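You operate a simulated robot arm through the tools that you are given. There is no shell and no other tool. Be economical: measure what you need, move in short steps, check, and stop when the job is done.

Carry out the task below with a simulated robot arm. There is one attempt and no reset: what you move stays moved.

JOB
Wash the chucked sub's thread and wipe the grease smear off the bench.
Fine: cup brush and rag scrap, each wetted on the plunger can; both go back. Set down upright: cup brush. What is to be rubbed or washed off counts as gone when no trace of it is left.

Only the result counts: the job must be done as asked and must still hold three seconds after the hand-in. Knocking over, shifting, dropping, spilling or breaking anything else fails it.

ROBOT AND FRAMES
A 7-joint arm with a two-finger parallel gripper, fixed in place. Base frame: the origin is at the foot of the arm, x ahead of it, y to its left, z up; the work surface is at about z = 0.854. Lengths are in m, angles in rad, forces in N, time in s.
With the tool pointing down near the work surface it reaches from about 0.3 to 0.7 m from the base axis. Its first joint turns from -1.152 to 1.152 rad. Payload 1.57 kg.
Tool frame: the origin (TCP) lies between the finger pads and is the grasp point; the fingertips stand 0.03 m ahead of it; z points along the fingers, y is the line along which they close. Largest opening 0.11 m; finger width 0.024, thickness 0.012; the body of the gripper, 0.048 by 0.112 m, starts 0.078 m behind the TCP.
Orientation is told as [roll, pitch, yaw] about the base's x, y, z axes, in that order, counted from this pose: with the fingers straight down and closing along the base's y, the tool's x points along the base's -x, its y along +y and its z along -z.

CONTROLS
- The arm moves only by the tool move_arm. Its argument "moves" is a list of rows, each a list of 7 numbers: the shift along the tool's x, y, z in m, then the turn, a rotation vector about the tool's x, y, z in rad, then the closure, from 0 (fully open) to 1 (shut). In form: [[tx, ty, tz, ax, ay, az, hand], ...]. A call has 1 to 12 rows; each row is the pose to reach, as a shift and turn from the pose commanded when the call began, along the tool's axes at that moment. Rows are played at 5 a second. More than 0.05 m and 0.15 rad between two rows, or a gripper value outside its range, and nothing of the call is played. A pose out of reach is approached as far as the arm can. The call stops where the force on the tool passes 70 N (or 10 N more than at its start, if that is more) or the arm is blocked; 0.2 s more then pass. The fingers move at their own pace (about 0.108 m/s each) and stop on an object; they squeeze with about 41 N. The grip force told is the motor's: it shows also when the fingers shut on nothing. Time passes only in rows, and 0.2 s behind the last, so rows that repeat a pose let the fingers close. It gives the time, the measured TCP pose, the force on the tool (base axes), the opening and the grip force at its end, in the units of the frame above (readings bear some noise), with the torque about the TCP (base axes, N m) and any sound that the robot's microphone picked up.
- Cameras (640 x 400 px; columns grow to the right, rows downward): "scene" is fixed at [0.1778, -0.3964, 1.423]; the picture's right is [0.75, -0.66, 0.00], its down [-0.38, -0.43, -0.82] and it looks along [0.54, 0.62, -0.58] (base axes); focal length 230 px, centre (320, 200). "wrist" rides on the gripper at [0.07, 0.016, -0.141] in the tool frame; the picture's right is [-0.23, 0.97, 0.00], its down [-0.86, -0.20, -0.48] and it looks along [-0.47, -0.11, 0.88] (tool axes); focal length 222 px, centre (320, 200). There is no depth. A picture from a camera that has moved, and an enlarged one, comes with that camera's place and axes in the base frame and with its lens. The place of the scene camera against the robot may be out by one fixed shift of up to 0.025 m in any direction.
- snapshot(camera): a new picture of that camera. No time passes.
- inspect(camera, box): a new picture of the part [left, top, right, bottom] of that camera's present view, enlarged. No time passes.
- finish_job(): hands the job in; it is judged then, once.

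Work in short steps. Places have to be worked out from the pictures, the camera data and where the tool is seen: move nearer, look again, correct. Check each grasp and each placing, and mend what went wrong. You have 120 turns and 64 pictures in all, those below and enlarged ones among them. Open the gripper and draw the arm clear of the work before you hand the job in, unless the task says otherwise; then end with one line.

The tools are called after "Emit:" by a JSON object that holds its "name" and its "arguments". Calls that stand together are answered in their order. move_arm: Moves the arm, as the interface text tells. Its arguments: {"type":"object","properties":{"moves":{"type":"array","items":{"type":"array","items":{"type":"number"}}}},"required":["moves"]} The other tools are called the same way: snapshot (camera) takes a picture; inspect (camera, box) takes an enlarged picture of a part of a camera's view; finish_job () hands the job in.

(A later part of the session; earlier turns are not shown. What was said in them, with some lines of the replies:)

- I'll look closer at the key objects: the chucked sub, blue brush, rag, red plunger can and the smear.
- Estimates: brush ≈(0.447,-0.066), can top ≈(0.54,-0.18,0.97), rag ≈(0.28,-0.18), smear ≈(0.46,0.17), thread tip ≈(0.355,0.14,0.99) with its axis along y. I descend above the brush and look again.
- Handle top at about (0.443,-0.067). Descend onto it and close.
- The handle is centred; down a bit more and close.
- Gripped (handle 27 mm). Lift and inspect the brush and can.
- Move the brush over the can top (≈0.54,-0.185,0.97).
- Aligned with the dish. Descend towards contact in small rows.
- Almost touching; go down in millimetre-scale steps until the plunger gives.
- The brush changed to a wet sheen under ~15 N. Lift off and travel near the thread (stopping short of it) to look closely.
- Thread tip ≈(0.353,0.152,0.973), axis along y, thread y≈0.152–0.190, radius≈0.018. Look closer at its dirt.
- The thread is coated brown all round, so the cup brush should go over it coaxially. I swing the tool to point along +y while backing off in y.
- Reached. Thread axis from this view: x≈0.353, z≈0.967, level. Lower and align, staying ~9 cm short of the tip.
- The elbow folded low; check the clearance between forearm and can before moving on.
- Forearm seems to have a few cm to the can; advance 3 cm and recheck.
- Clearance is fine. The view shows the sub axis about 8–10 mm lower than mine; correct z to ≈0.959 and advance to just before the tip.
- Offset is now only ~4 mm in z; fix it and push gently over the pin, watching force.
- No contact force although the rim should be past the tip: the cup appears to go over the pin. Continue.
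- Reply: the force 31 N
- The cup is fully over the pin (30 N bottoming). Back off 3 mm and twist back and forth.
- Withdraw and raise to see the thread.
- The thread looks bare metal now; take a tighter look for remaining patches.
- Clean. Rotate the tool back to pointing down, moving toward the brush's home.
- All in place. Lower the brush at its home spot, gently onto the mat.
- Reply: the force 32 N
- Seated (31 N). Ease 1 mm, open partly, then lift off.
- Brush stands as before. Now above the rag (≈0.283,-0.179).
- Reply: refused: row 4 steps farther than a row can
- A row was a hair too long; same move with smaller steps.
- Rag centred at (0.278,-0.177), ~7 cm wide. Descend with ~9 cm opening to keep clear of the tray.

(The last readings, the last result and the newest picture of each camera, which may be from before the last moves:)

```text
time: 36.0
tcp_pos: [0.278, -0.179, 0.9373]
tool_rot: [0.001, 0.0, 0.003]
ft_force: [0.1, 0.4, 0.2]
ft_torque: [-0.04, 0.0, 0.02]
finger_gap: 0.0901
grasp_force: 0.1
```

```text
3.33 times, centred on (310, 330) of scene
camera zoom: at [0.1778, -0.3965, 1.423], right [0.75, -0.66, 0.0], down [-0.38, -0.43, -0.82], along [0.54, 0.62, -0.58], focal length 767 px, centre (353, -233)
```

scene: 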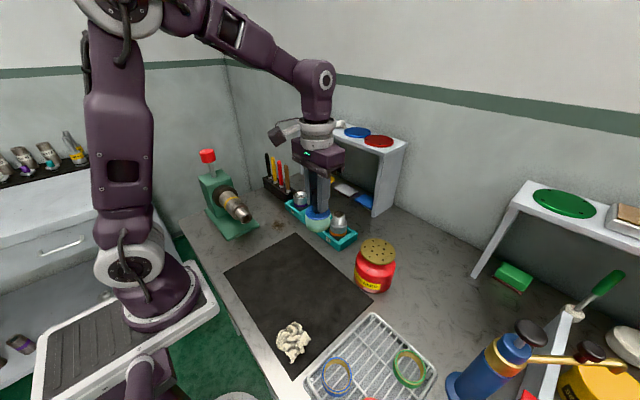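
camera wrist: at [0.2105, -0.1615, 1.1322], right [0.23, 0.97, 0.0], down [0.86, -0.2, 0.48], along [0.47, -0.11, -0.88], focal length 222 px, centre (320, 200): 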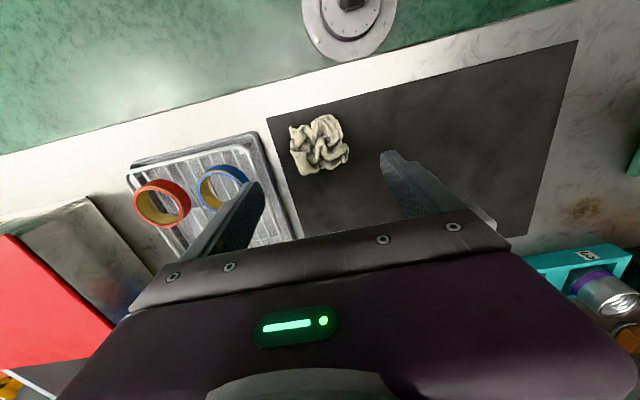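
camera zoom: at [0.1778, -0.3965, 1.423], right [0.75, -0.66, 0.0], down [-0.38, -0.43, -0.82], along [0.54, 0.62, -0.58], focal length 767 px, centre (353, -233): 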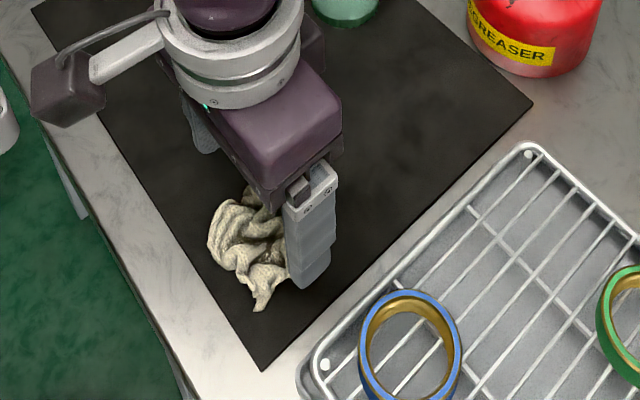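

Well centred; descend and grip the rag.

Emit:
{"name": "move_arm", "arguments": {"moves": [[0, 0, 0.02, 0, 0, 0, 0.23], [0, 0, 0.038, 0, 0, 0, 0.23], [0, 0, 0.038, 0, 0, 0, 0.5], [0, 0, 0.038, 0, 0, 0, 0.8], [0, 0, 0.038, 0, 0, 0, 1], [0, 0, 0.038, 0, 0, 0, 1], [0, 0, 0.038, 0, 0, 0, 1]]}}

Emit:
{"name": "inspect", "arguments": {"camera": "wrist", "box": [160, 60, 480, 260]}}

```text
time: 37.6
tcp_pos: [0.2796, -0.1772, 0.8993]
tool_rot: [0.0, 0.0, 0.0]
ft_force: [-0.5, 0.2, 0.4]
ft_torque: [-0.01, 0.05, -0.02]
finger_gap: 0.0571
grasp_force: 40.7
```

```text
2.00 times, centred on (320, 160) of wrist
camera zoom: at [0.2104, -0.1598, 1.04], right [0.23, 0.97, 0.0], down [0.86, -0.2, 0.48], along [0.47, -0.11, -0.88], focal length 444 px, centre (320, 280)
```

zoom: 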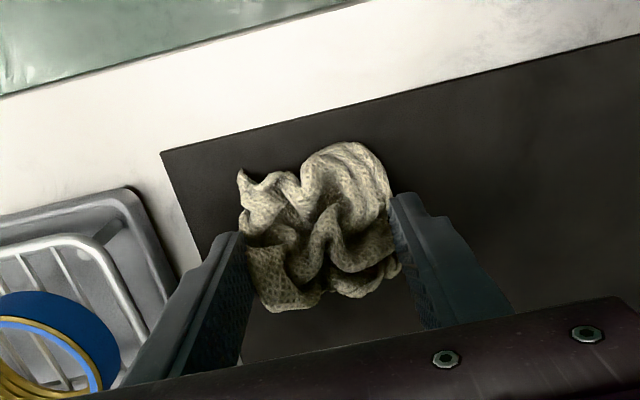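

Gripped (57 mm lump). Lift and carry above the can.

Emit:
{"name": "move_arm", "arguments": {"moves": [[0, 0, -0.04, 0, 0, 0, 1], [0, 0, -0.09, 0, 0, 0, 1], [0, 0, -0.14, 0, 0, 0, 1], [0, 0, -0.18, 0, 0, 0, 1], [-0.045, -0.002, -0.18, 0, 0, 0, 1], [-0.09, -0.003, -0.18, 0, 0, 0, 1], [-0.135, -0.004, -0.18, 0, 0, 0, 1], [-0.18, -0.005, -0.18, 0, 0, 0, 1], [-0.225, -0.006, -0.18, 0, 0, 0, 1], [-0.262, -0.007, -0.18, 0, 0, 0, 1], [-0.262, -0.007, -0.15, 0, 0, 0, 1], [-0.262, -0.007, -0.15, 0, 0, 0, 1]]}}

Emit:
{"name": "inspect", "arguments": {"camera": "scene", "box": [280, 170, 480, 300]}}

```text
time: 40.2
tcp_pos: [0.5408, -0.1839, 1.0508]
tool_rot: [-0.002, 0.0, 0.0]
ft_force: [-0.5, 0.3, 0.5]
ft_torque: [0.0, 0.01, -0.01]
finger_gap: 0.0565
grasp_force: 40.6
```

```text
3.08 times, centred on (380, 235) of scene
camera zoom: at [0.1778, -0.3964, 1.423], right [0.75, -0.66, 0.0], down [-0.38, -0.43, -0.82], along [0.54, 0.62, -0.58], focal length 708 px, centre (135, 92)
```

zoom: 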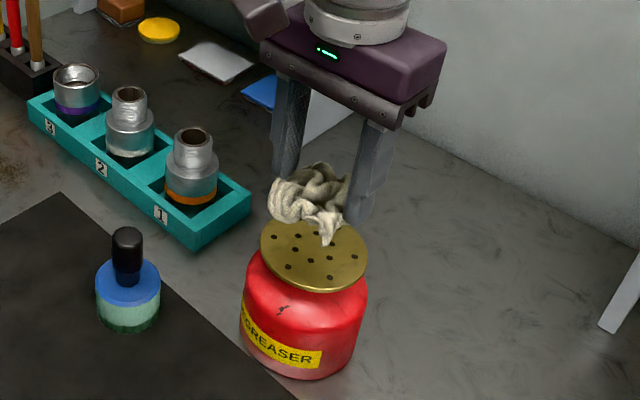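

Aligned over the dish. Press down gently in small rows.

Emit:
{"name": "move_arm", "arguments": {"moves": [[0, 0, 0.02, 0, 0, 0, 1], [0, 0, 0.03, 0, 0, 0, 1], [0, 0, 0.036, 0, 0, 0, 1], [0, 0, 0.04, 0, 0, 0, 1], [0, 0, 0.044, 0, 0, 0, 1], [0, 0, 0.047, 0, 0, 0, 1], [0, 0, 0.047, 0, 0, 0, 1]]}}

Emit:
{"name": "inspect", "arguments": {"camera": "scene", "box": [280, 170, 480, 300]}}

```text
time: 41.8
tcp_pos: [0.5425, -0.1843, 1.0035]
tool_rot: [0.001, 0.0, 0.0]
ft_force: [1.0, -0.9, 1.6]
ft_torque: [0.02, -0.08, -0.03]
finger_gap: 0.0558
grasp_force: 40.4
```

```text
3.08 times, centred on (380, 235) of scene
camera zoom: at [0.1778, -0.3964, 1.423], right [0.75, -0.66, 0.0], down [-0.38, -0.43, -0.82], along [0.54, 0.62, -0.58], focal length 708 px, centre (135, 92)
```

zoom: 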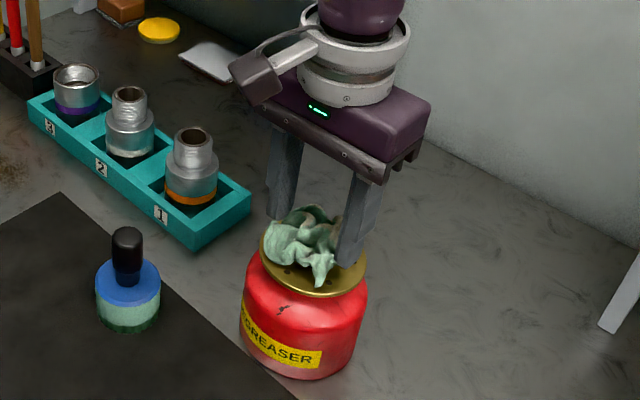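

The rag turned wet-green. Lift and carry it to above the smear (≈0.464,0.174).

Emit:
{"name": "move_arm", "arguments": {"moves": [[0, 0, -0.04, 0, 0, 0, 1], [0, 0, -0.08, 0, 0, 0, 1], [0, 0, -0.12, 0, 0, 0, 1], [0.01, 0.045, -0.12, 0, 0, 0, 1], [0.02, 0.09, -0.12, 0, 0, 0, 1], [0.03, 0.135, -0.12, 0, 0, 0, 1], [0.04, 0.18, -0.12, 0, 0, 0, 1], [0.05, 0.225, -0.12, 0, 0, 0, 1], [0.06, 0.27, -0.12, 0, 0, 0, 1], [0.07, 0.315, -0.12, 0, 0, 0, 1], [0.078, 0.357, -0.12, 0, 0, 0, 1], [0.078, 0.357, -0.09, 0, 0, 0, 1]]}}

Emit:
{"name": "snapshot", "arguments": {"camera": "wrist"}}

Emit:
{"name": "inspect", "arguments": {"camera": "scene", "box": [190, 140, 350, 260]}}

```text
time: 44.4
tcp_pos: [0.4643, 0.1728, 1.0921]
tool_rot: [0.001, 0.0, 0.0]
ft_force: [-0.5, 0.9, 0.5]
ft_torque: [-0.02, 0.0, -0.02]
finger_gap: 0.0
grasp_force: 21.4
```

```text
18 pictures are left
camera wrist: at [0.3959, 0.1896, 1.2333], right [0.23, 0.97, 0.0], down [0.85, -0.2, 0.48], along [0.47, -0.11, -0.88], focal length 222 px, centre (320, 200)
```

wrist: 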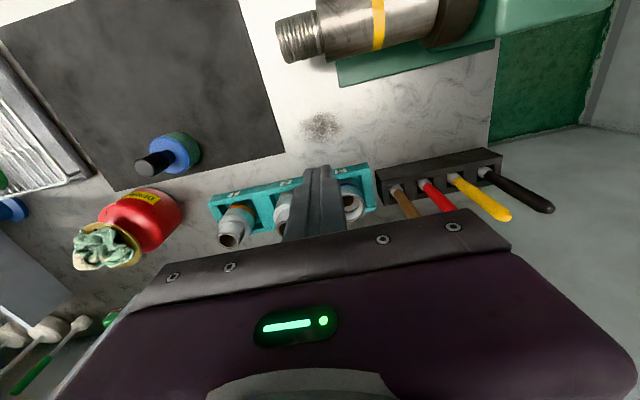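

```text
3.33 times, centred on (270, 200) of scene
camera zoom: at [0.1778, -0.3964, 1.423], right [0.75, -0.66, 0.0], down [-0.38, -0.43, -0.82], along [0.54, 0.62, -0.58], focal length 767 px, centre (487, 200)
```

zoom: 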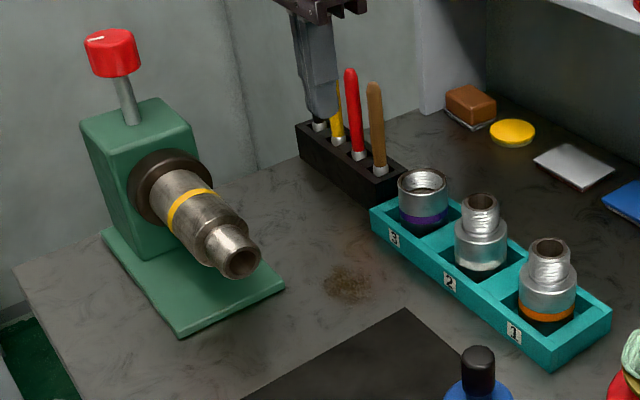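

The rag slipped out and lies on the can's dish. Go back above it with the hand open and look.

Emit:
{"name": "move_arm", "arguments": {"moves": [[0, 0, -0.03, 0, 0, 0, 1], [-0.01, -0.045, -0.03, 0, 0, 0, 1], [-0.02, -0.09, -0.03, 0, 0, 0, 1], [-0.03, -0.135, -0.03, 0, 0, 0, 1], [-0.04, -0.18, -0.03, 0, 0, 0, 0.8], [-0.05, -0.225, -0.03, 0, 0, 0, 0.5], [-0.06, -0.27, -0.03, 0, 0, 0, 0.2], [-0.07, -0.315, -0.03, 0, 0, 0, 0.1], [-0.077, -0.357, -0.03, 0, 0, 0, 0.1], [-0.077, -0.357, 0.01, 0, 0, 0, 0.1], [-0.077, -0.357, 0.01, 0, 0, 0, 0.1]]}}

Emit:
{"name": "snapshot", "arguments": {"camera": "wrist"}}

Emit:
{"name": "inspect", "arguments": {"camera": "scene", "box": [320, 190, 440, 300]}}

```text
time: 46.8
tcp_pos: [0.5419, -0.1842, 1.0847]
tool_rot: [0.0, -0.001, -0.001]
ft_force: [0.2, 0.7, -0.2]
ft_torque: [0.01, 0.0, 0.0]
finger_gap: 0.0989
grasp_force: 0.1
```

```text
16 pictures are left
camera wrist: at [0.4727, -0.1687, 1.2245], right [0.23, 0.97, 0.0], down [0.86, -0.2, 0.48], along [0.47, -0.11, -0.88], focal length 222 px, centre (320, 200)
```

wrist: 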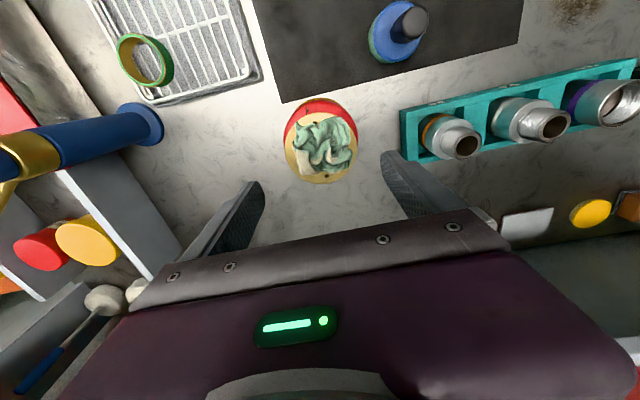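

```text
3.64 times, centred on (380, 245) of scene
camera zoom: at [0.1778, -0.3965, 1.423], right [0.75, -0.66, 0.0], down [-0.38, -0.43, -0.82], along [0.54, 0.62, -0.58], focal length 836 px, centre (102, 36)
```

zoom: 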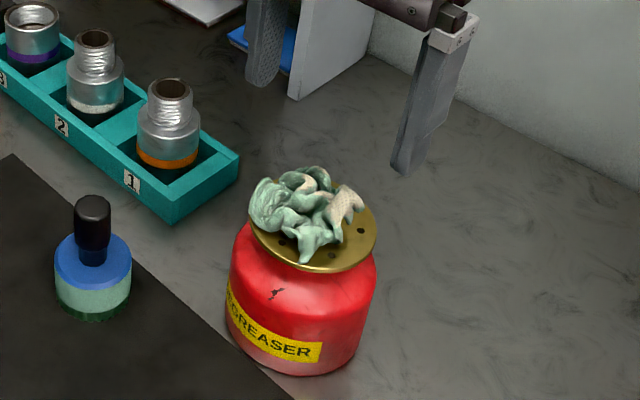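

Rag centre ≈(0.537,-0.178). Regrip deeper, with fingertips just above the dish.

Emit:
{"name": "move_arm", "arguments": {"moves": [[0.005, 0.006, 0.03, 0, 0, 0, 0.14], [0.005, 0.006, 0.06, 0, 0, 0, 0.14], [0.005, 0.006, 0.078, 0, 0, 0, 0.14], [0.005, 0.006, 0.086, 0, 0, 0, 0.2], [0.005, 0.006, 0.086, 0, 0, 0, 0.5], [0.005, 0.006, 0.086, 0, 0, 0, 0.8], [0.005, 0.006, 0.086, 0, 0, 0, 1], [0.005, 0.006, 0.086, 0, 0, 0, 1], [0.005, 0.006, 0.086, 0, 0, 0, 1]]}}

Emit:
{"name": "move_arm", "arguments": {"moves": [[0, 0, -0.005, 0, 0, 0, 1], [0, 0, -0.015, 0, 0, 0, 1], [0, 0, -0.03, 0, 0, 0, 1], [0, 0, -0.03, 0, 0, 0, 1]]}}

Emit:
{"name": "inspect", "arguments": {"camera": "scene", "box": [320, 190, 440, 300]}}

```text
time: 48.8
tcp_pos: [0.5364, -0.1766, 0.9984]
tool_rot: [-0.001, -0.001, -0.001]
ft_force: [0.7, 1.0, 0.1]
ft_torque: [0.02, 0.02, 0.04]
finger_gap: 0.0592
grasp_force: 41.0
```

```text
time: 49.8
tcp_pos: [0.5377, -0.178, 1.0273]
tool_rot: [0.0, 0.0, -0.001]
ft_force: [0.3, -0.8, -0.1]
ft_torque: [-0.04, 0.01, 0.0]
finger_gap: 0.0591
grasp_force: 40.8
```

```text
3.64 times, centred on (380, 245) of scene
camera zoom: at [0.1778, -0.3964, 1.423], right [0.75, -0.66, 0.0], down [-0.38, -0.43, -0.82], along [0.54, 0.62, -0.58], focal length 836 px, centre (102, 36)
```

zoom: 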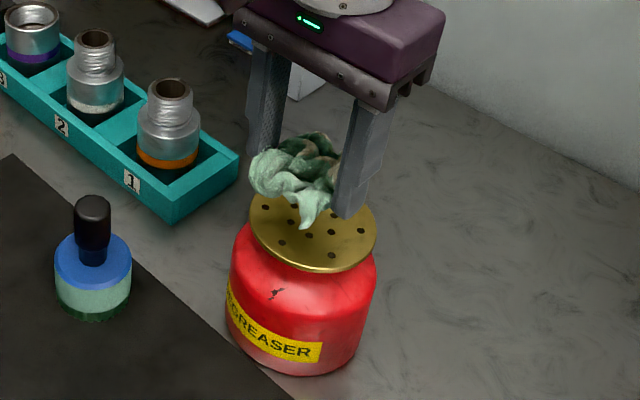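

Held firmly (gap 59 mm). Lift and carry to the smear, checking the gap.

Emit:
{"name": "move_arm", "arguments": {"moves": [[0, 0, -0.03, 0, 0, 0, 1], [0, 0, -0.06, 0, 0, 0, 1], [0, 0, -0.09, 0, 0, 0, 1], [0.005, 0.025, -0.09, 0, 0, 0, 1], [0.01, 0.05, -0.09, 0, 0, 0, 1]]}}

Emit:
{"name": "move_arm", "arguments": {"moves": [[0.008, 0.035, 0, 0, 0, 0, 1], [0.016, 0.07, 0, 0, 0, 0, 1], [0.024, 0.105, 0, 0, 0, 0, 1], [0.032, 0.14, 0, 0, 0, 0, 1], [0.04, 0.175, 0, 0, 0, 0, 1], [0.048, 0.21, 0, 0, 0, 0, 1], [0.056, 0.245, 0, 0, 0, 0, 1], [0.062, 0.275, 0, 0, 0, 0, 1], [0.064, 0.3, 0, 0, 0, 0, 1], [0.064, 0.302, 0.03, 0, 0, 0, 1], [0.064, 0.302, 0.06, 0, 0, 0, 1]]}}

Emit:
{"name": "snapshot", "arguments": {"camera": "wrist"}}

```text
time: 51.0
tcp_pos: [0.5272, -0.1247, 1.1165]
tool_rot: [-0.002, 0.0, -0.001]
ft_force: [-1.2, 0.4, -0.4]
ft_torque: [-0.04, 0.05, -0.02]
finger_gap: 0.0589
grasp_force: 41.1
```

```text
time: 53.4
tcp_pos: [0.4646, 0.1768, 1.055]
tool_rot: [0.0, -0.001, -0.001]
ft_force: [-0.3, -1.0, 0.2]
ft_torque: [0.0, 0.0, -0.01]
finger_gap: 0.0591
grasp_force: 41.0
```

```text
13 pictures are left
camera wrist: at [0.3955, 0.1938, 1.1961], right [0.23, 0.97, 0.0], down [0.85, -0.2, 0.48], along [0.47, -0.11, -0.88], focal length 222 px, centre (320, 200)
```

wrist: 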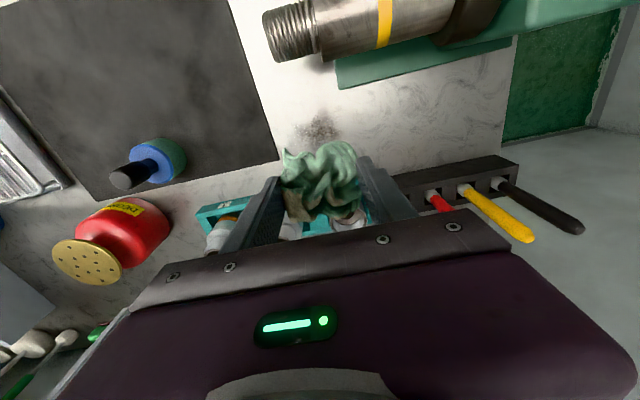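

Rag held; smear centred (0.462,0.176), about ±0.03 in y and ±0.024 in x. Descend to light contact.

Emit:
{"name": "move_arm", "arguments": {"moves": [[0, 0, 0.04, 0, 0, 0, 1], [0, 0, 0.08, 0, 0, 0, 1], [0, 0, 0.12, 0, 0, 0, 1], [0, 0, 0.15, 0, 0, 0, 1], [0, 0, 0.158, 0, 0, 0, 1], [0, 0, 0.162, 0, 0, 0, 1], [0, 0, 0.165, 0, 0, 0, 1], [0, 0, 0.167, 0, 0, 0, 1], [0, 0, 0.167, 0, 0, 0, 1]]}}

```text
time: 55.4
tcp_pos: [0.4631, 0.1746, 0.8894]
tool_rot: [0.0, 0.0, -0.001]
ft_force: [0.4, 0.2, 0.3]
ft_torque: [-0.01, -0.02, 0.0]
finger_gap: 0.0591
grasp_force: 41.5
```

No force yet; down 3 mm more and start wiping strokes along y.

Emit:
{"name": "move_arm", "arguments": {"moves": [[0, 0, 0.0015, 0, 0, 0, 1], [0, 0, 0.003, 0, 0, 0, 1], [0, 0.015, 0.003, 0, 0, 0, 1], [0, 0.03, 0.003, 0, 0, 0, 1], [0, 0.015, 0.003, 0, 0, 0, 1], [0, 0, 0.003, 0, 0, 0, 1], [0, -0.015, 0.003, 0, 0, 0, 1], [0, -0.03, 0.003, 0, 0, 0, 1], [0, -0.015, 0.003, 0, 0, 0, 1], [0, 0, 0.003, 0, 0, 0, 1]]}}

Emit:
{"name": "inspect", "arguments": {"camera": "scene", "box": [210, 150, 350, 255]}}

```text
time: 57.6
tcp_pos: [0.4626, 0.1731, 0.8863]
tool_rot: [-0.002, 0.001, -0.001]
ft_force: [2.0, -27.6, 34.8]
ft_torque: [-1.23, -0.43, -0.25]
finger_gap: 0.0595
grasp_force: 41.3
```

```text
3.81 times, centred on (280, 202) of scene
camera zoom: at [0.1773, -0.3973, 1.4228], right [0.75, -0.66, 0.0], down [-0.38, -0.43, -0.82], along [0.54, 0.62, -0.57], focal length 876 px, centre (472, 190)
```

zoom: 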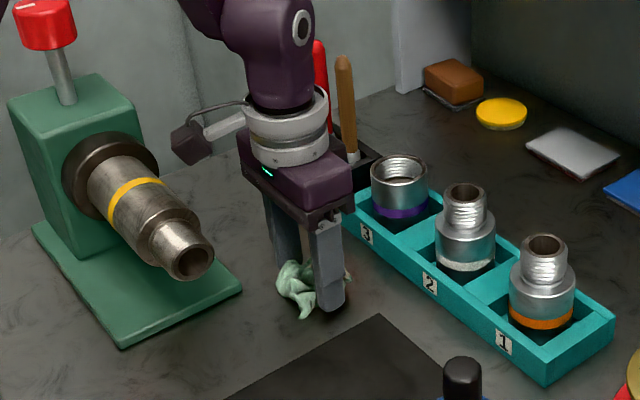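

Good contact (35 N). Continue with strokes on either side in x.

Emit:
{"name": "move_arm", "arguments": {"moves": [[-0.015, 0, 0, 0, 0, 0, 1], [-0.018, 0.02, 0, 0, 0, 0, 1], [-0.018, 0.037, 0, 0, 0, 0, 1], [-0.018, 0.015, 0, 0, 0, 0, 1], [-0.018, -0.015, 0, 0, 0, 0, 1], [-0.018, -0.037, 0, 0, 0, 0, 1], [0, -0.037, 0, 0, 0, 0, 1], [0.018, -0.037, 0, 0, 0, 0, 1], [0.018, -0.015, 0, 0, 0, 0, 1], [0.018, 0.012, 0, 0, 0, 0, 1], [0.018, 0.03, 0, 0, 0, 0, 1], [0, 0.03, 0, 0, 0, 0, 1]]}}

Emit:
{"name": "move_arm", "arguments": {"moves": [[0, -0.03, 0, 0, 0, 0, 1], [0, -0.06, 0, 0, 0, 0, 1], [0, -0.03, 0, 0, 0, 0, 1], [0, -0.03, -0.03, 0, 0, 0, 1], [0, -0.03, -0.07, 0, 0, 0, 1], [0, -0.03, -0.11, 0, 0, 0, 1], [-0.02, -0.05, -0.15, 0, 0, 0, 1], [-0.04, -0.09, -0.17, 0, 0, 0, 1], [-0.04, -0.09, -0.17, 0, 0, 0, 1]]}}

Emit:
{"name": "snapshot", "arguments": {"camera": "wrist"}}

Emit:
{"name": "inspect", "arguments": {"camera": "scene", "box": [210, 150, 350, 255]}}

```text
time: 60.2
tcp_pos: [0.4604, 0.2051, 0.8848]
tool_rot: [0.004, -0.002, 0.001]
ft_force: [-2.3, 1.8, 3.2]
ft_torque: [-0.03, 0.12, -0.07]
finger_gap: 0.0589
grasp_force: 41.0
```

```text
time: 62.2
tcp_pos: [0.5037, 0.1138, 1.0577]
tool_rot: [0.0, -0.001, 0.002]
ft_force: [-0.1, 0.2, -1.3]
ft_torque: [-0.03, 0.01, -0.01]
finger_gap: 0.059
grasp_force: 41.0
```

```text
11 pictures are left
camera wrist: at [0.4351, 0.1301, 1.1993], right [0.23, 0.97, 0.0], down [0.86, -0.2, 0.48], along [0.47, -0.11, -0.88], focal length 222 px, centre (320, 200)
```

wrist: 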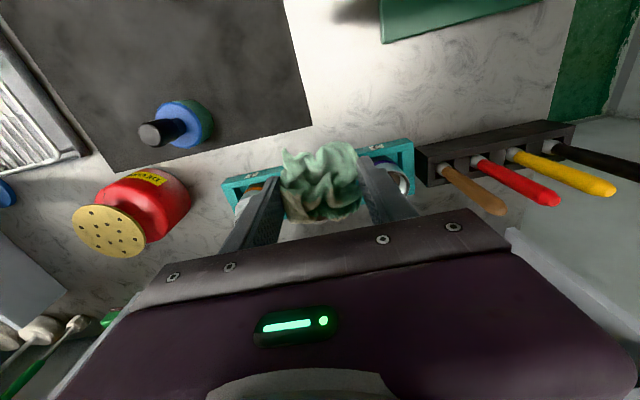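

```text
3.81 times, centred on (280, 202) of scene
camera zoom: at [0.1778, -0.3965, 1.423], right [0.75, -0.66, 0.0], down [-0.38, -0.43, -0.82], along [0.54, 0.62, -0.58], focal length 876 px, centre (472, 190)
```

zoom: 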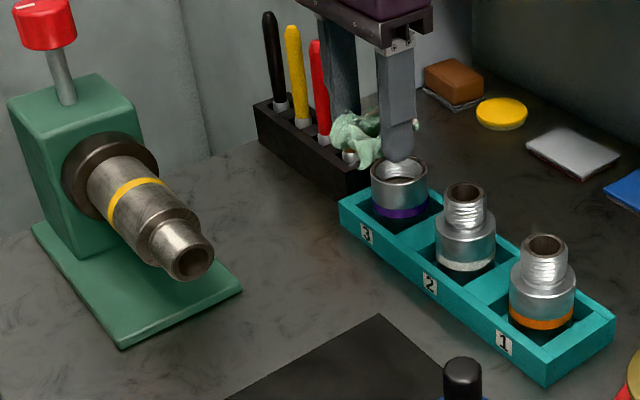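

The smear looks gone; zoom in at that spot to verify.

Emit:
{"name": "inspect", "arguments": {"camera": "wrist", "box": [310, 50, 410, 140]}}

Emit:
{"name": "inspect", "arguments": {"camera": "scene", "box": [250, 195, 310, 245]}}

```text
4.44 times, centred on (360, 95) of wrist
camera zoom: at [0.4351, 0.1301, 1.1993], right [0.23, 0.97, 0.0], down [0.86, -0.2, 0.48], along [0.47, -0.11, -0.88], focal length 987 px, centre (142, 667)
```

zoom: 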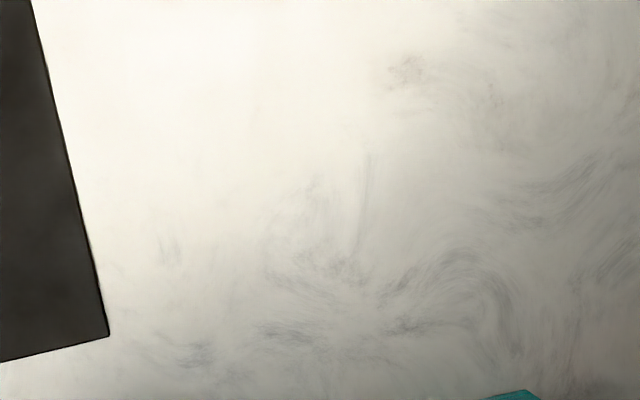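

```text
8.00 times, centred on (280, 220) of scene
camera zoom: at [0.1778, -0.3965, 1.423], right [0.75, -0.66, 0.0], down [-0.38, -0.43, -0.82], along [0.54, 0.62, -0.58], focal length 1840 px, centre (640, 40)
```

zoom: 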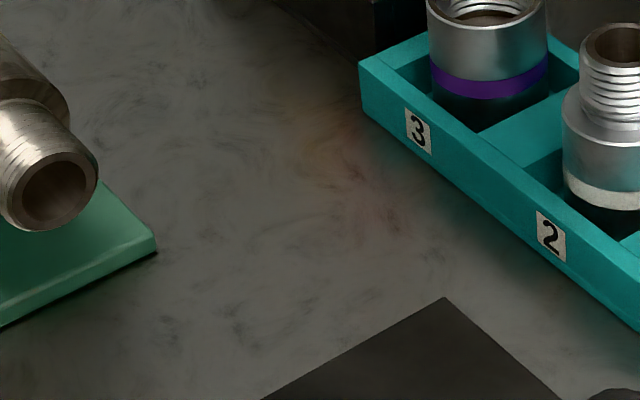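

A faint brownish trace remains near (0.439,0.210), the smear's edge. Wipe that corner again, keeping clear of the chuck base (x<0.414, y>0.218).

Emit:
{"name": "move_arm", "arguments": {"moves": [[0.02, 0.03, 0, 0, 0, 0, 1], [0.04, 0.06, 0, 0, 0, 0, 1], [0.058, 0.085, 0.02, 0, 0, 0, 1], [0.058, 0.085, 0.06, 0, 0, 0, 1], [0.058, 0.085, 0.1, 0, 0, 0, 1], [0.058, 0.085, 0.14, 0, 0, 0, 1], [0.058, 0.085, 0.16, 0, 0, 0, 1], [0.058, 0.085, 0.168, 0, 0, 0, 1], [0.058, 0.085, 0.1715, 0, 0, 0, 1], [0.058, 0.085, 0.1715, 0, 0, 0, 1]]}}

Emit:
{"name": "move_arm", "arguments": {"moves": [[0, 0.01, 0.001, 0, 0, 0, 1], [0, 0.02, 0.001, 0, 0, 0, 1], [0, 0.0, 0.001, 0, 0, 0, 1], [0, -0.02, 0.001, 0, 0, 0, 1], [0.002, 0, 0.001, 0, 0, 0, 1], [0.002, 0.02, 0.001, 0, 0, 0, 1], [-0.008, 0.02, 0.001, 0, 0, 0, 1], [-0.01, 0, 0.001, 0, 0, 0, 1], [-0.01, -0.03, 0.001, 0, 0, 0, 1], [-0.02, -0.02, 0.001, 0, 0, 0, 1], [-0.02, 0.015, 0.001, 0, 0, 0, 1], [-0.01, 0, 0, 0, 0, 0, 1]]}}

Emit:
{"name": "move_arm", "arguments": {"moves": [[0, 0, -0.04, 0, 0, 0, 1], [0, 0, -0.08, 0, 0, 0, 1], [0, 0, -0.12, 0, 0, 0, 1], [-0.02, -0.03, -0.15, 0, 0, 0, 1], [-0.04, -0.06, -0.17, 0, 0, 0, 1], [-0.048, -0.09, -0.17, 0, 0, 0, 1], [-0.048, -0.09, -0.17, 0, 0, 0, 1]]}}

Emit:
{"name": "inspect", "arguments": {"camera": "wrist", "box": [300, 20, 460, 140]}}

```text
time: 64.4
tcp_pos: [0.4445, 0.1987, 0.8842]
tool_rot: [0.002, -0.001, 0.001]
ft_force: [1.3, 0.9, 11.0]
ft_torque: [0.18, -0.11, 0.05]
finger_gap: 0.059
grasp_force: 40.7
```

```text
time: 67.0
tcp_pos: [0.4523, 0.2016, 0.8847]
tool_rot: [-0.001, 0.0, 0.001]
ft_force: [0.2, -0.4, 0.9]
ft_torque: [-0.01, 0.0, 0.04]
finger_gap: 0.0591
grasp_force: 41.8
```

```text
time: 68.6
tcp_pos: [0.5026, 0.1078, 1.0531]
tool_rot: [-0.002, 0.0, -0.001]
ft_force: [0.4, -0.3, 1.3]
ft_torque: [-0.01, -0.01, -0.01]
finger_gap: 0.0592
grasp_force: 41.0
```

```text
3.33 times, centred on (380, 80) of wrist
camera zoom: at [0.4331, 0.1235, 1.1945], right [0.23, 0.97, 0.0], down [0.86, -0.2, 0.48], along [0.47, -0.11, -0.88], focal length 740 px, centre (120, 600)
```

zoom: 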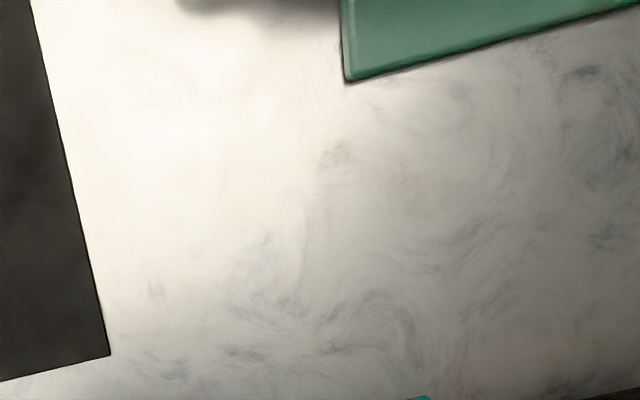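

The mark at (0.439,0.209) is unchanged; zoom hard to tell marble texture from grease.

Emit:
{"name": "inspect", "arguments": {"camera": "wrist", "box": [365, 45, 425, 85]}}

```text
10.00 times, centred on (395, 65) of wrist
camera zoom: at [0.4331, 0.1235, 1.1945], right [0.23, 0.97, 0.0], down [0.86, -0.2, 0.48], along [0.47, -0.11, -0.88], focal length 2221 px, centre (-430, 1550)
```

zoom: 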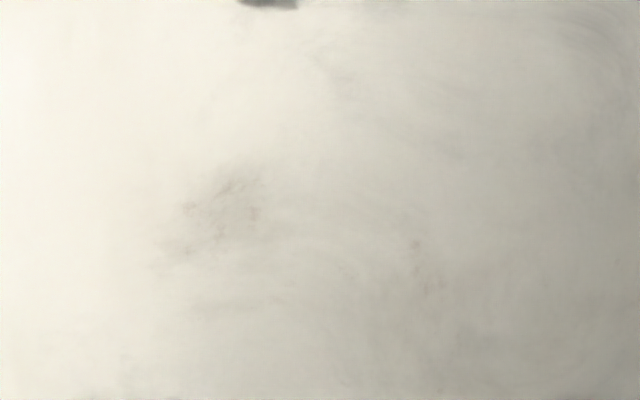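

It lies right at the smear's original fringe, so I'll give that spot one more targeted wipe with several short strokes.

Emit:
{"name": "move_arm", "arguments": {"moves": [[0.02, 0.03, 0, 0, 0, 0, 1], [0.04, 0.06, 0, 0, 0, 0, 1], [0.062, 0.09, 0.02, 0, 0, 0, 1], [0.062, 0.095, 0.06, 0, 0, 0, 1], [0.062, 0.095, 0.1, 0, 0, 0, 1], [0.062, 0.095, 0.14, 0, 0, 0, 1], [0.062, 0.095, 0.16, 0, 0, 0, 1], [0.062, 0.095, 0.166, 0, 0, 0, 1], [0.062, 0.095, 0.169, 0, 0, 0, 1], [0.062, 0.095, 0.1695, 0, 0, 0, 1]]}}

Emit:
{"name": "move_arm", "arguments": {"moves": [[0, 0.01, 0.001, 0, 0, 0, 1], [0.002, 0.018, 0.001, 0, 0, 0, 1], [0.003, 0.0, 0.001, 0, 0, 0, 1], [0.003, -0.015, 0.001, 0, 0, 0, 1], [0.003, 0, 0.001, 0, 0, 0, 1], [0.003, 0.018, 0.001, 0, 0, 0, 1], [-0.01, 0.018, 0.001, 0, 0, 0, 1], [-0.02, 0.01, 0.001, 0, 0, 0, 1], [0.003, 0.005, 0.001, 0, 0, 0, 1], [-0.02, 0, 0.001, 0, 0, 0, 1], [0.003, -0.005, 0.001, 0, 0, 0, 1], [-0.01, -0.01, 0.001, 0, 0, 0, 1]]}}

Emit:
{"name": "move_arm", "arguments": {"moves": [[0, 0, -0.04, 0, 0, 0, 1], [0, 0, -0.08, 0, 0, 0, 1], [0, 0, -0.12, 0, 0, 0, 1], [-0.02, -0.03, -0.15, 0, 0, 0, 1], [-0.04, -0.06, -0.17, 0, 0, 0, 1], [-0.052, -0.09, -0.17, 0, 0, 0, 1], [-0.052, -0.09, -0.17, 0, 0, 0, 1]]}}

Emit:
{"name": "inspect", "arguments": {"camera": "wrist", "box": [300, 20, 460, 140]}}

```text
time: 70.8
tcp_pos: [0.4401, 0.2059, 0.8862]
tool_rot: [0.0, 0.0, 0.003]
ft_force: [-0.7, 0.1, 0.2]
ft_torque: [0.01, 0.01, -0.01]
finger_gap: 0.059
grasp_force: 41.2
```

```text
time: 73.4
tcp_pos: [0.45, 0.1927, 0.8849]
tool_rot: [-0.001, 0.0, 0.003]
ft_force: [-0.2, 0.6, -0.3]
ft_torque: [0.01, -0.02, 0.04]
finger_gap: 0.0592
grasp_force: 40.6
```

```text
time: 75.0
tcp_pos: [0.5009, 0.1056, 1.055]
tool_rot: [-0.002, 0.0, 0.001]
ft_force: [0.7, 0.6, -0.8]
ft_torque: [0.01, 0.01, 0.01]
finger_gap: 0.0593
grasp_force: 41.1
```

```text
3.33 times, centred on (380, 80) of wrist
camera zoom: at [0.4321, 0.122, 1.1961], right [0.23, 0.97, 0.0], down [0.86, -0.2, 0.48], along [0.47, -0.11, -0.88], focal length 740 px, centre (120, 600)
```

zoom: 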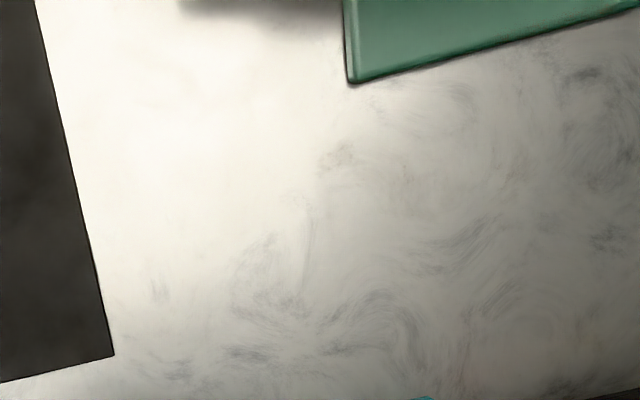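

Forces show the rag rode up in the grip, so the last strokes barely touched. I'll set it down on the spot, regrip higher so cloth protrudes, and press properly.

Emit:
{"name": "move_arm", "arguments": {"moves": [[0.02, 0.03, 0, 0, 0, 0, 1], [0.04, 0.06, 0, 0, 0, 0, 1], [0.054, 0.0895, 0.02, 0, 0, 0, 1], [0.054, 0.0895, 0.06, 0, 0, 0, 1], [0.054, 0.0895, 0.1, 0, 0, 0, 1], [0.054, 0.0895, 0.14, 0, 0, 0, 1], [0.054, 0.0895, 0.16, 0, 0, 0, 1], [0.054, 0.0895, 0.169, 0, 0, 0, 1], [0.054, 0.0895, 0.169, 0, 0, 0, 0.6], [0.054, 0.0895, 0.169, 0, 0, 0, 0.35], [0.054, 0.0895, 0.169, 0, 0, 0, 0.3], [0.054, 0.0895, 0.169, 0, 0, 0, 0.3]]}}

Emit:
{"name": "move_arm", "arguments": {"moves": [[0, 0, -0.004, 0, 0, 0, 0.3], [0, 0, -0.009, 0, 0, 0, 0.3], [0, 0, -0.009, 0, 0, 0, 0.6], [0, 0, -0.009, 0, 0, 0, 1], [0, 0, -0.009, 0, 0, 0, 1], [0, 0, -0.009, 0, 0, 0, 1], [0, 0, -0.007, 0, 0, 0, 1], [0, 0, -0.005, 0, 0, 0, 1], [0, 0, -0.004, 0, 0, 0, 1], [0, 0, -0.004, 0, 0, 0, 1]]}}

```text
time: 77.6
tcp_pos: [0.4519, 0.1924, 0.8863]
tool_rot: [-0.001, 0.001, -0.001]
ft_force: [-0.9, -0.4, 0.9]
ft_torque: [0.01, -0.02, 0.01]
finger_gap: 0.077
grasp_force: 0.0
```

```text
time: 79.8
tcp_pos: [0.4499, 0.1959, 0.8904]
tool_rot: [0.0, -0.006, 0.001]
ft_force: [4.5, -6.2, 53.3]
ft_torque: [-0.33, -0.47, -0.05]
finger_gap: 0.0591
grasp_force: 40.8
```

Firm cloth contact now (53 N). Ease slightly and stroke the corner.

Emit:
{"name": "move_arm", "arguments": {"moves": [[0, 0, -0.001, 0, 0, 0, 1], [0.005, 0.01, -0.001, 0, 0, 0, 1], [0.01, 0.02, -0.001, 0, 0, 0, 1], [0.011, 0.01, -0.001, 0, 0, 0, 1], [0.011, -0.01, -0.001, 0, 0, 0, 1], [0.011, 0.005, -0.001, 0, 0, 0, 1], [0.011, 0.02, -0.001, 0, 0, 0, 1], [0.0, 0.02, -0.001, 0, 0, 0, 1], [-0.01, 0.015, -0.001, 0, 0, 0, 1], [0.01, 0.01, -0.001, 0, 0, 0, 1], [-0.01, 0.005, -0.001, 0, 0, 0, 1], [0, 0, -0.001, 0, 0, 0, 1]]}}

Emit:
{"name": "move_arm", "arguments": {"moves": [[-0.01, -0.02, -0.001, 0, 0, 0, 1], [-0.02, -0.04, -0.001, 0, 0, 0, 1], [-0.02, -0.06, -0.001, 0, 0, 0, 1], [-0.02, -0.03, -0.001, 0, 0, 0, 1], [-0.03, 0, -0.001, 0, 0, 0, 1], [-0.03, 0.01, -0.001, 0, 0, 0, 1], [-0.03, 0.01, -0.04, 0, 0, 0, 1], [-0.03, -0.02, -0.08, 0, 0, 0, 1], [-0.04, -0.05, -0.12, 0, 0, 0, 1], [-0.05, -0.08, -0.15, 0, 0, 0, 1], [-0.052, -0.09, -0.17, 0, 0, 0, 1], [-0.052, -0.09, -0.17, 0, 0, 0, 1]]}}

Emit:
{"name": "inspect", "arguments": {"camera": "wrist", "box": [300, 20, 460, 140]}}

```text
time: 82.4
tcp_pos: [0.4483, 0.1939, 0.8911]
tool_rot: [0.0, 0.0, 0.0]
ft_force: [0.3, 0.6, -0.5]
ft_torque: [0.04, -0.01, -0.02]
finger_gap: 0.0592
grasp_force: 41.0
```

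```text
refused: row 9 steps farther than a row can; nothing moved
```

```text
3.33 times, centred on (380, 80) of wrist
camera zoom: at [0.3805, 0.2102, 1.0322], right [0.23, 0.97, 0.0], down [0.86, -0.2, 0.48], along [0.47, -0.11, -0.88], focal length 740 px, centre (120, 600)
```

zoom: 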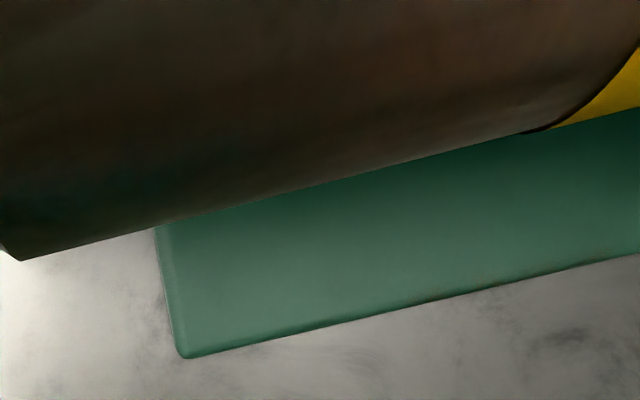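

Contact faded as cloth shifted; repeat strokes with slight progressive descent, then lift and check (few pictures left).

Emit:
{"name": "move_arm", "arguments": {"moves": [[0.003, 0.005, 0.002, 0, 0, 0, 1], [0.01, 0.012, 0.002, 0, 0, 0, 1], [0.011, 0.02, 0.0025, 0, 0, 0, 1], [0.011, 0.005, 0.0025, 0, 0, 0, 1], [0.011, -0.01, 0.003, 0, 0, 0, 1], [0.011, 0.005, 0.003, 0, 0, 0, 1], [0.011, 0.02, 0.0035, 0, 0, 0, 1], [0.0, 0.02, 0.0035, 0, 0, 0, 1], [-0.01, 0.015, 0.004, 0, 0, 0, 1], [0.01, 0.01, 0.004, 0, 0, 0, 1], [-0.01, 0.005, 0.0045, 0, 0, 0, 1], [0.008, 0.01, 0.0045, 0, 0, 0, 1]]}}

Emit:
{"name": "move_arm", "arguments": {"moves": [[-0.01, 0, 0, 0, 0, 0, 1], [-0.015, -0.02, 0, 0, 0, 0, 1], [-0.02, -0.05, 0, 0, 0, 0, 1], [-0.03, -0.02, 0, 0, 0, 0, 1], [-0.035, 0.005, 0, 0, 0, 0, 1], [-0.03, 0, -0.03, 0, 0, 0, 1], [-0.03, -0.01, -0.07, 0, 0, 0, 1], [-0.035, -0.03, -0.1, 0, 0, 0, 1], [-0.04, -0.05, -0.13, 0, 0, 0, 1], [-0.05, -0.075, -0.155, 0, 0, 0, 1], [-0.06, -0.1, -0.17, 0, 0, 0, 1], [-0.06, -0.1, -0.17, 0, 0, 0, 1]]}}

Emit:
{"name": "inspect", "arguments": {"camera": "wrist", "box": [300, 20, 460, 140]}}

```text
time: 83.9
tcp_pos: [0.438, 0.1949, 0.8875]
tool_rot: [-0.02, 0.009, -0.012]
ft_force: [-1.9, -7.8, 16.0]
ft_torque: [-0.37, -0.05, -0.07]
finger_gap: 0.0592
grasp_force: 41.3
stopped in row 7: the force on the tool passed its limit at 71 N (the readings are from after the stop); the commanded pose is now the measured one
```

```text
time: 86.5
tcp_pos: [0.5016, 0.0941, 1.06]
tool_rot: [-0.017, 0.007, -0.011]
ft_force: [0.6, -0.4, -0.5]
ft_torque: [-0.01, 0.0, 0.02]
finger_gap: 0.0592
grasp_force: 40.9
```

```text
3.33 times, centred on (380, 80) of wrist
camera zoom: at [0.4336, 0.1136, 1.2018], right [0.24, 0.97, -0.02], down [0.86, -0.2, 0.48], along [0.46, -0.13, -0.88], focal length 740 px, centre (120, 600)
```

zoom: 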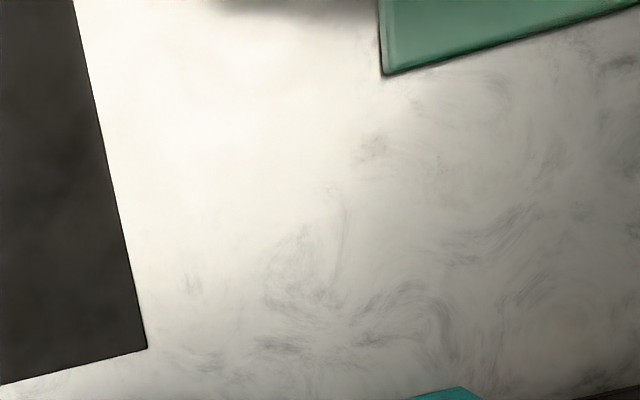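

The brownish tint is gone; only grey marble remains. Carry the rag back to its home (0.279,-0.178).

Emit:
{"name": "move_arm", "arguments": {"moves": [[0, 0, -0.03, 0, 0, 0, 1], [0.025, -0.03, -0.03, 0, 0, 0, 1], [0.05, -0.06, -0.03, 0, 0, 0, 1], [0.075, -0.09, -0.03, 0, 0, 0, 1], [0.1, -0.12, -0.03, 0, 0, 0, 1], [0.125, -0.15, -0.03, 0, 0, 0, 1], [0.15, -0.18, -0.03, 0, 0, 0, 1], [0.175, -0.21, -0.03, 0, 0, 0, 1], [0.2, -0.24, -0.03, 0, 0, 0, 1], [0.223, -0.272, -0.03, 0, 0, 0, 1], [0.223, -0.272, 0.01, 0, 0, 0, 1], [0.223, -0.272, 0.01, 0, 0, 0, 1]]}}

```text
time: 89.1
tcp_pos: [0.2754, -0.1703, 1.0541]
tool_rot: [-0.016, 0.006, -0.01]
ft_force: [-0.3, -0.1, 0.3]
ft_torque: [0.03, -0.02, 0.01]
finger_gap: 0.0588
grasp_force: 40.9
```

Correct the last millimetres and lower onto the mat.

Emit:
{"name": "move_arm", "arguments": {"moves": [[-0.004, -0.008, 0.04, 0, 0, 0, 1], [-0.004, -0.008, 0.08, 0, 0, 0, 1], [-0.004, -0.008, 0.12, 0, 0, 0, 1], [-0.004, -0.008, 0.15, 0, 0, 0, 1], [-0.004, -0.008, 0.158, 0, 0, 0, 1], [-0.004, -0.008, 0.161, 0, 0, 0, 1], [-0.004, -0.008, 0.161, 0, 0, 0, 1]]}}

```text
time: 90.7
tcp_pos: [0.276, -0.1843, 0.8929]
tool_rot: [-0.017, 0.008, -0.01]
ft_force: [0.6, -0.5, -0.1]
ft_torque: [0.01, 0.0, 0.0]
finger_gap: 0.0592
grasp_force: 41.5
```

Small correction, down to contact, then release and lift.

Emit:
{"name": "move_arm", "arguments": {"moves": [[-0.003, 0.006, 0.001, 0, 0, 0, 1], [-0.003, 0.006, 0.003, 0, 0, 0, 1], [-0.003, 0.006, 0.003, 0, 0, 0, 0.6], [-0.003, 0.006, 0.003, 0, 0, 0, 0.26], [-0.003, 0.006, 0.003, 0, 0, 0, 0.26], [-0.003, 0.006, -0.03, 0, 0, 0, 0.26], [-0.003, 0.006, -0.07, 0, 0, 0, 0.26], [-0.003, 0.006, -0.11, 0, 0, 0, 0.2], [-0.003, 0.006, -0.15, 0, 0, 0, 0.2], [-0.003, 0.006, -0.19, 0, 0, 0, 0.1], [-0.003, 0.006, -0.23, 0, 0, 0, 0], [-0.003, 0.006, -0.23, 0, 0, 0, 0]]}}

Emit:
{"name": "snapshot", "arguments": {"camera": "scene"}}

```text
time: 93.3
tcp_pos: [0.2799, -0.1702, 1.1259]
tool_rot: [-0.017, 0.009, -0.01]
ft_force: [-0.5, -0.2, 0.2]
ft_torque: [0.01, 0.04, -0.03]
finger_gap: 0.1099
grasp_force: 0.0
```

```text
2 pictures are left
```

scene: 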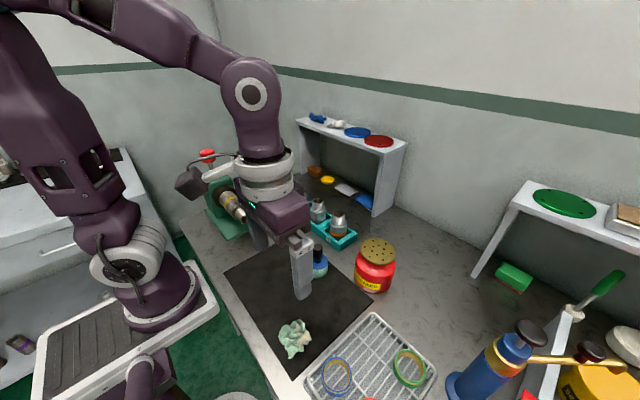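

Rag is home, hand open. Draw clear to the start pose area and take a last look at smear area and thread.

Emit:
{"name": "move_arm", "arguments": {"moves": [[-0.03, 0.03, -0.02, 0, 0, 0, 0], [-0.06, 0.06, -0.04, 0, 0, 0, 0], [-0.09, 0.09, -0.06, 0, 0, 0, 0], [-0.11, 0.11, -0.09, 0, 0, 0, 0], [-0.11, 0.11, -0.12, 0, 0, 0, 0], [-0.11, 0.11, -0.12, 0, 0, 0, 0]]}}

Emit:
{"name": "inspect", "arguments": {"camera": "wrist", "box": [330, 30, 510, 150]}}

```text
time: 94.7
tcp_pos: [0.3907, -0.0582, 1.2413]
tool_rot: [-0.018, 0.01, -0.012]
ft_force: [-0.5, 0.0, -0.8]
ft_torque: [0.0, 0.01, -0.03]
finger_gap: 0.11
grasp_force: 0.0
```

```text
3.33 times, centred on (420, 90) of wrist
camera zoom: at [0.3231, -0.038, 1.3827], right [0.24, 0.97, -0.02], down [0.86, -0.2, 0.48], along [0.46, -0.13, -0.88], focal length 740 px, centre (-13, 567)
```

zoom: 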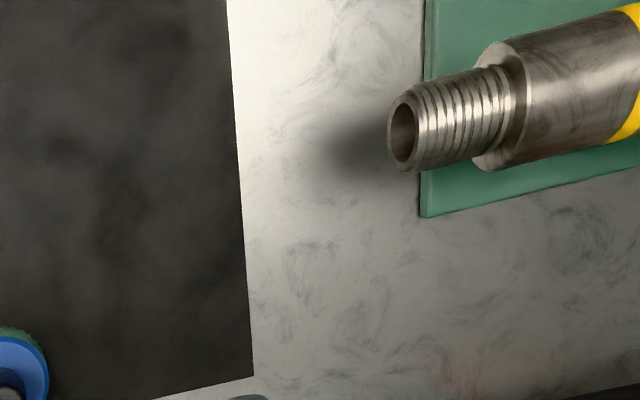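

Thread and bench are clean, brush upright and rag back, arm clear. Handing in.

Emit:
{"name": "finish_job", "arguments": {}}

```text
The job is handed in.
```

The sub's thread is washed and the grease smear is wiped off the bench. The cup brush stands upright in its place, the rag scrap is back in its place, and the arm is open and clear. The underside of the thread could not be seen by either camera.
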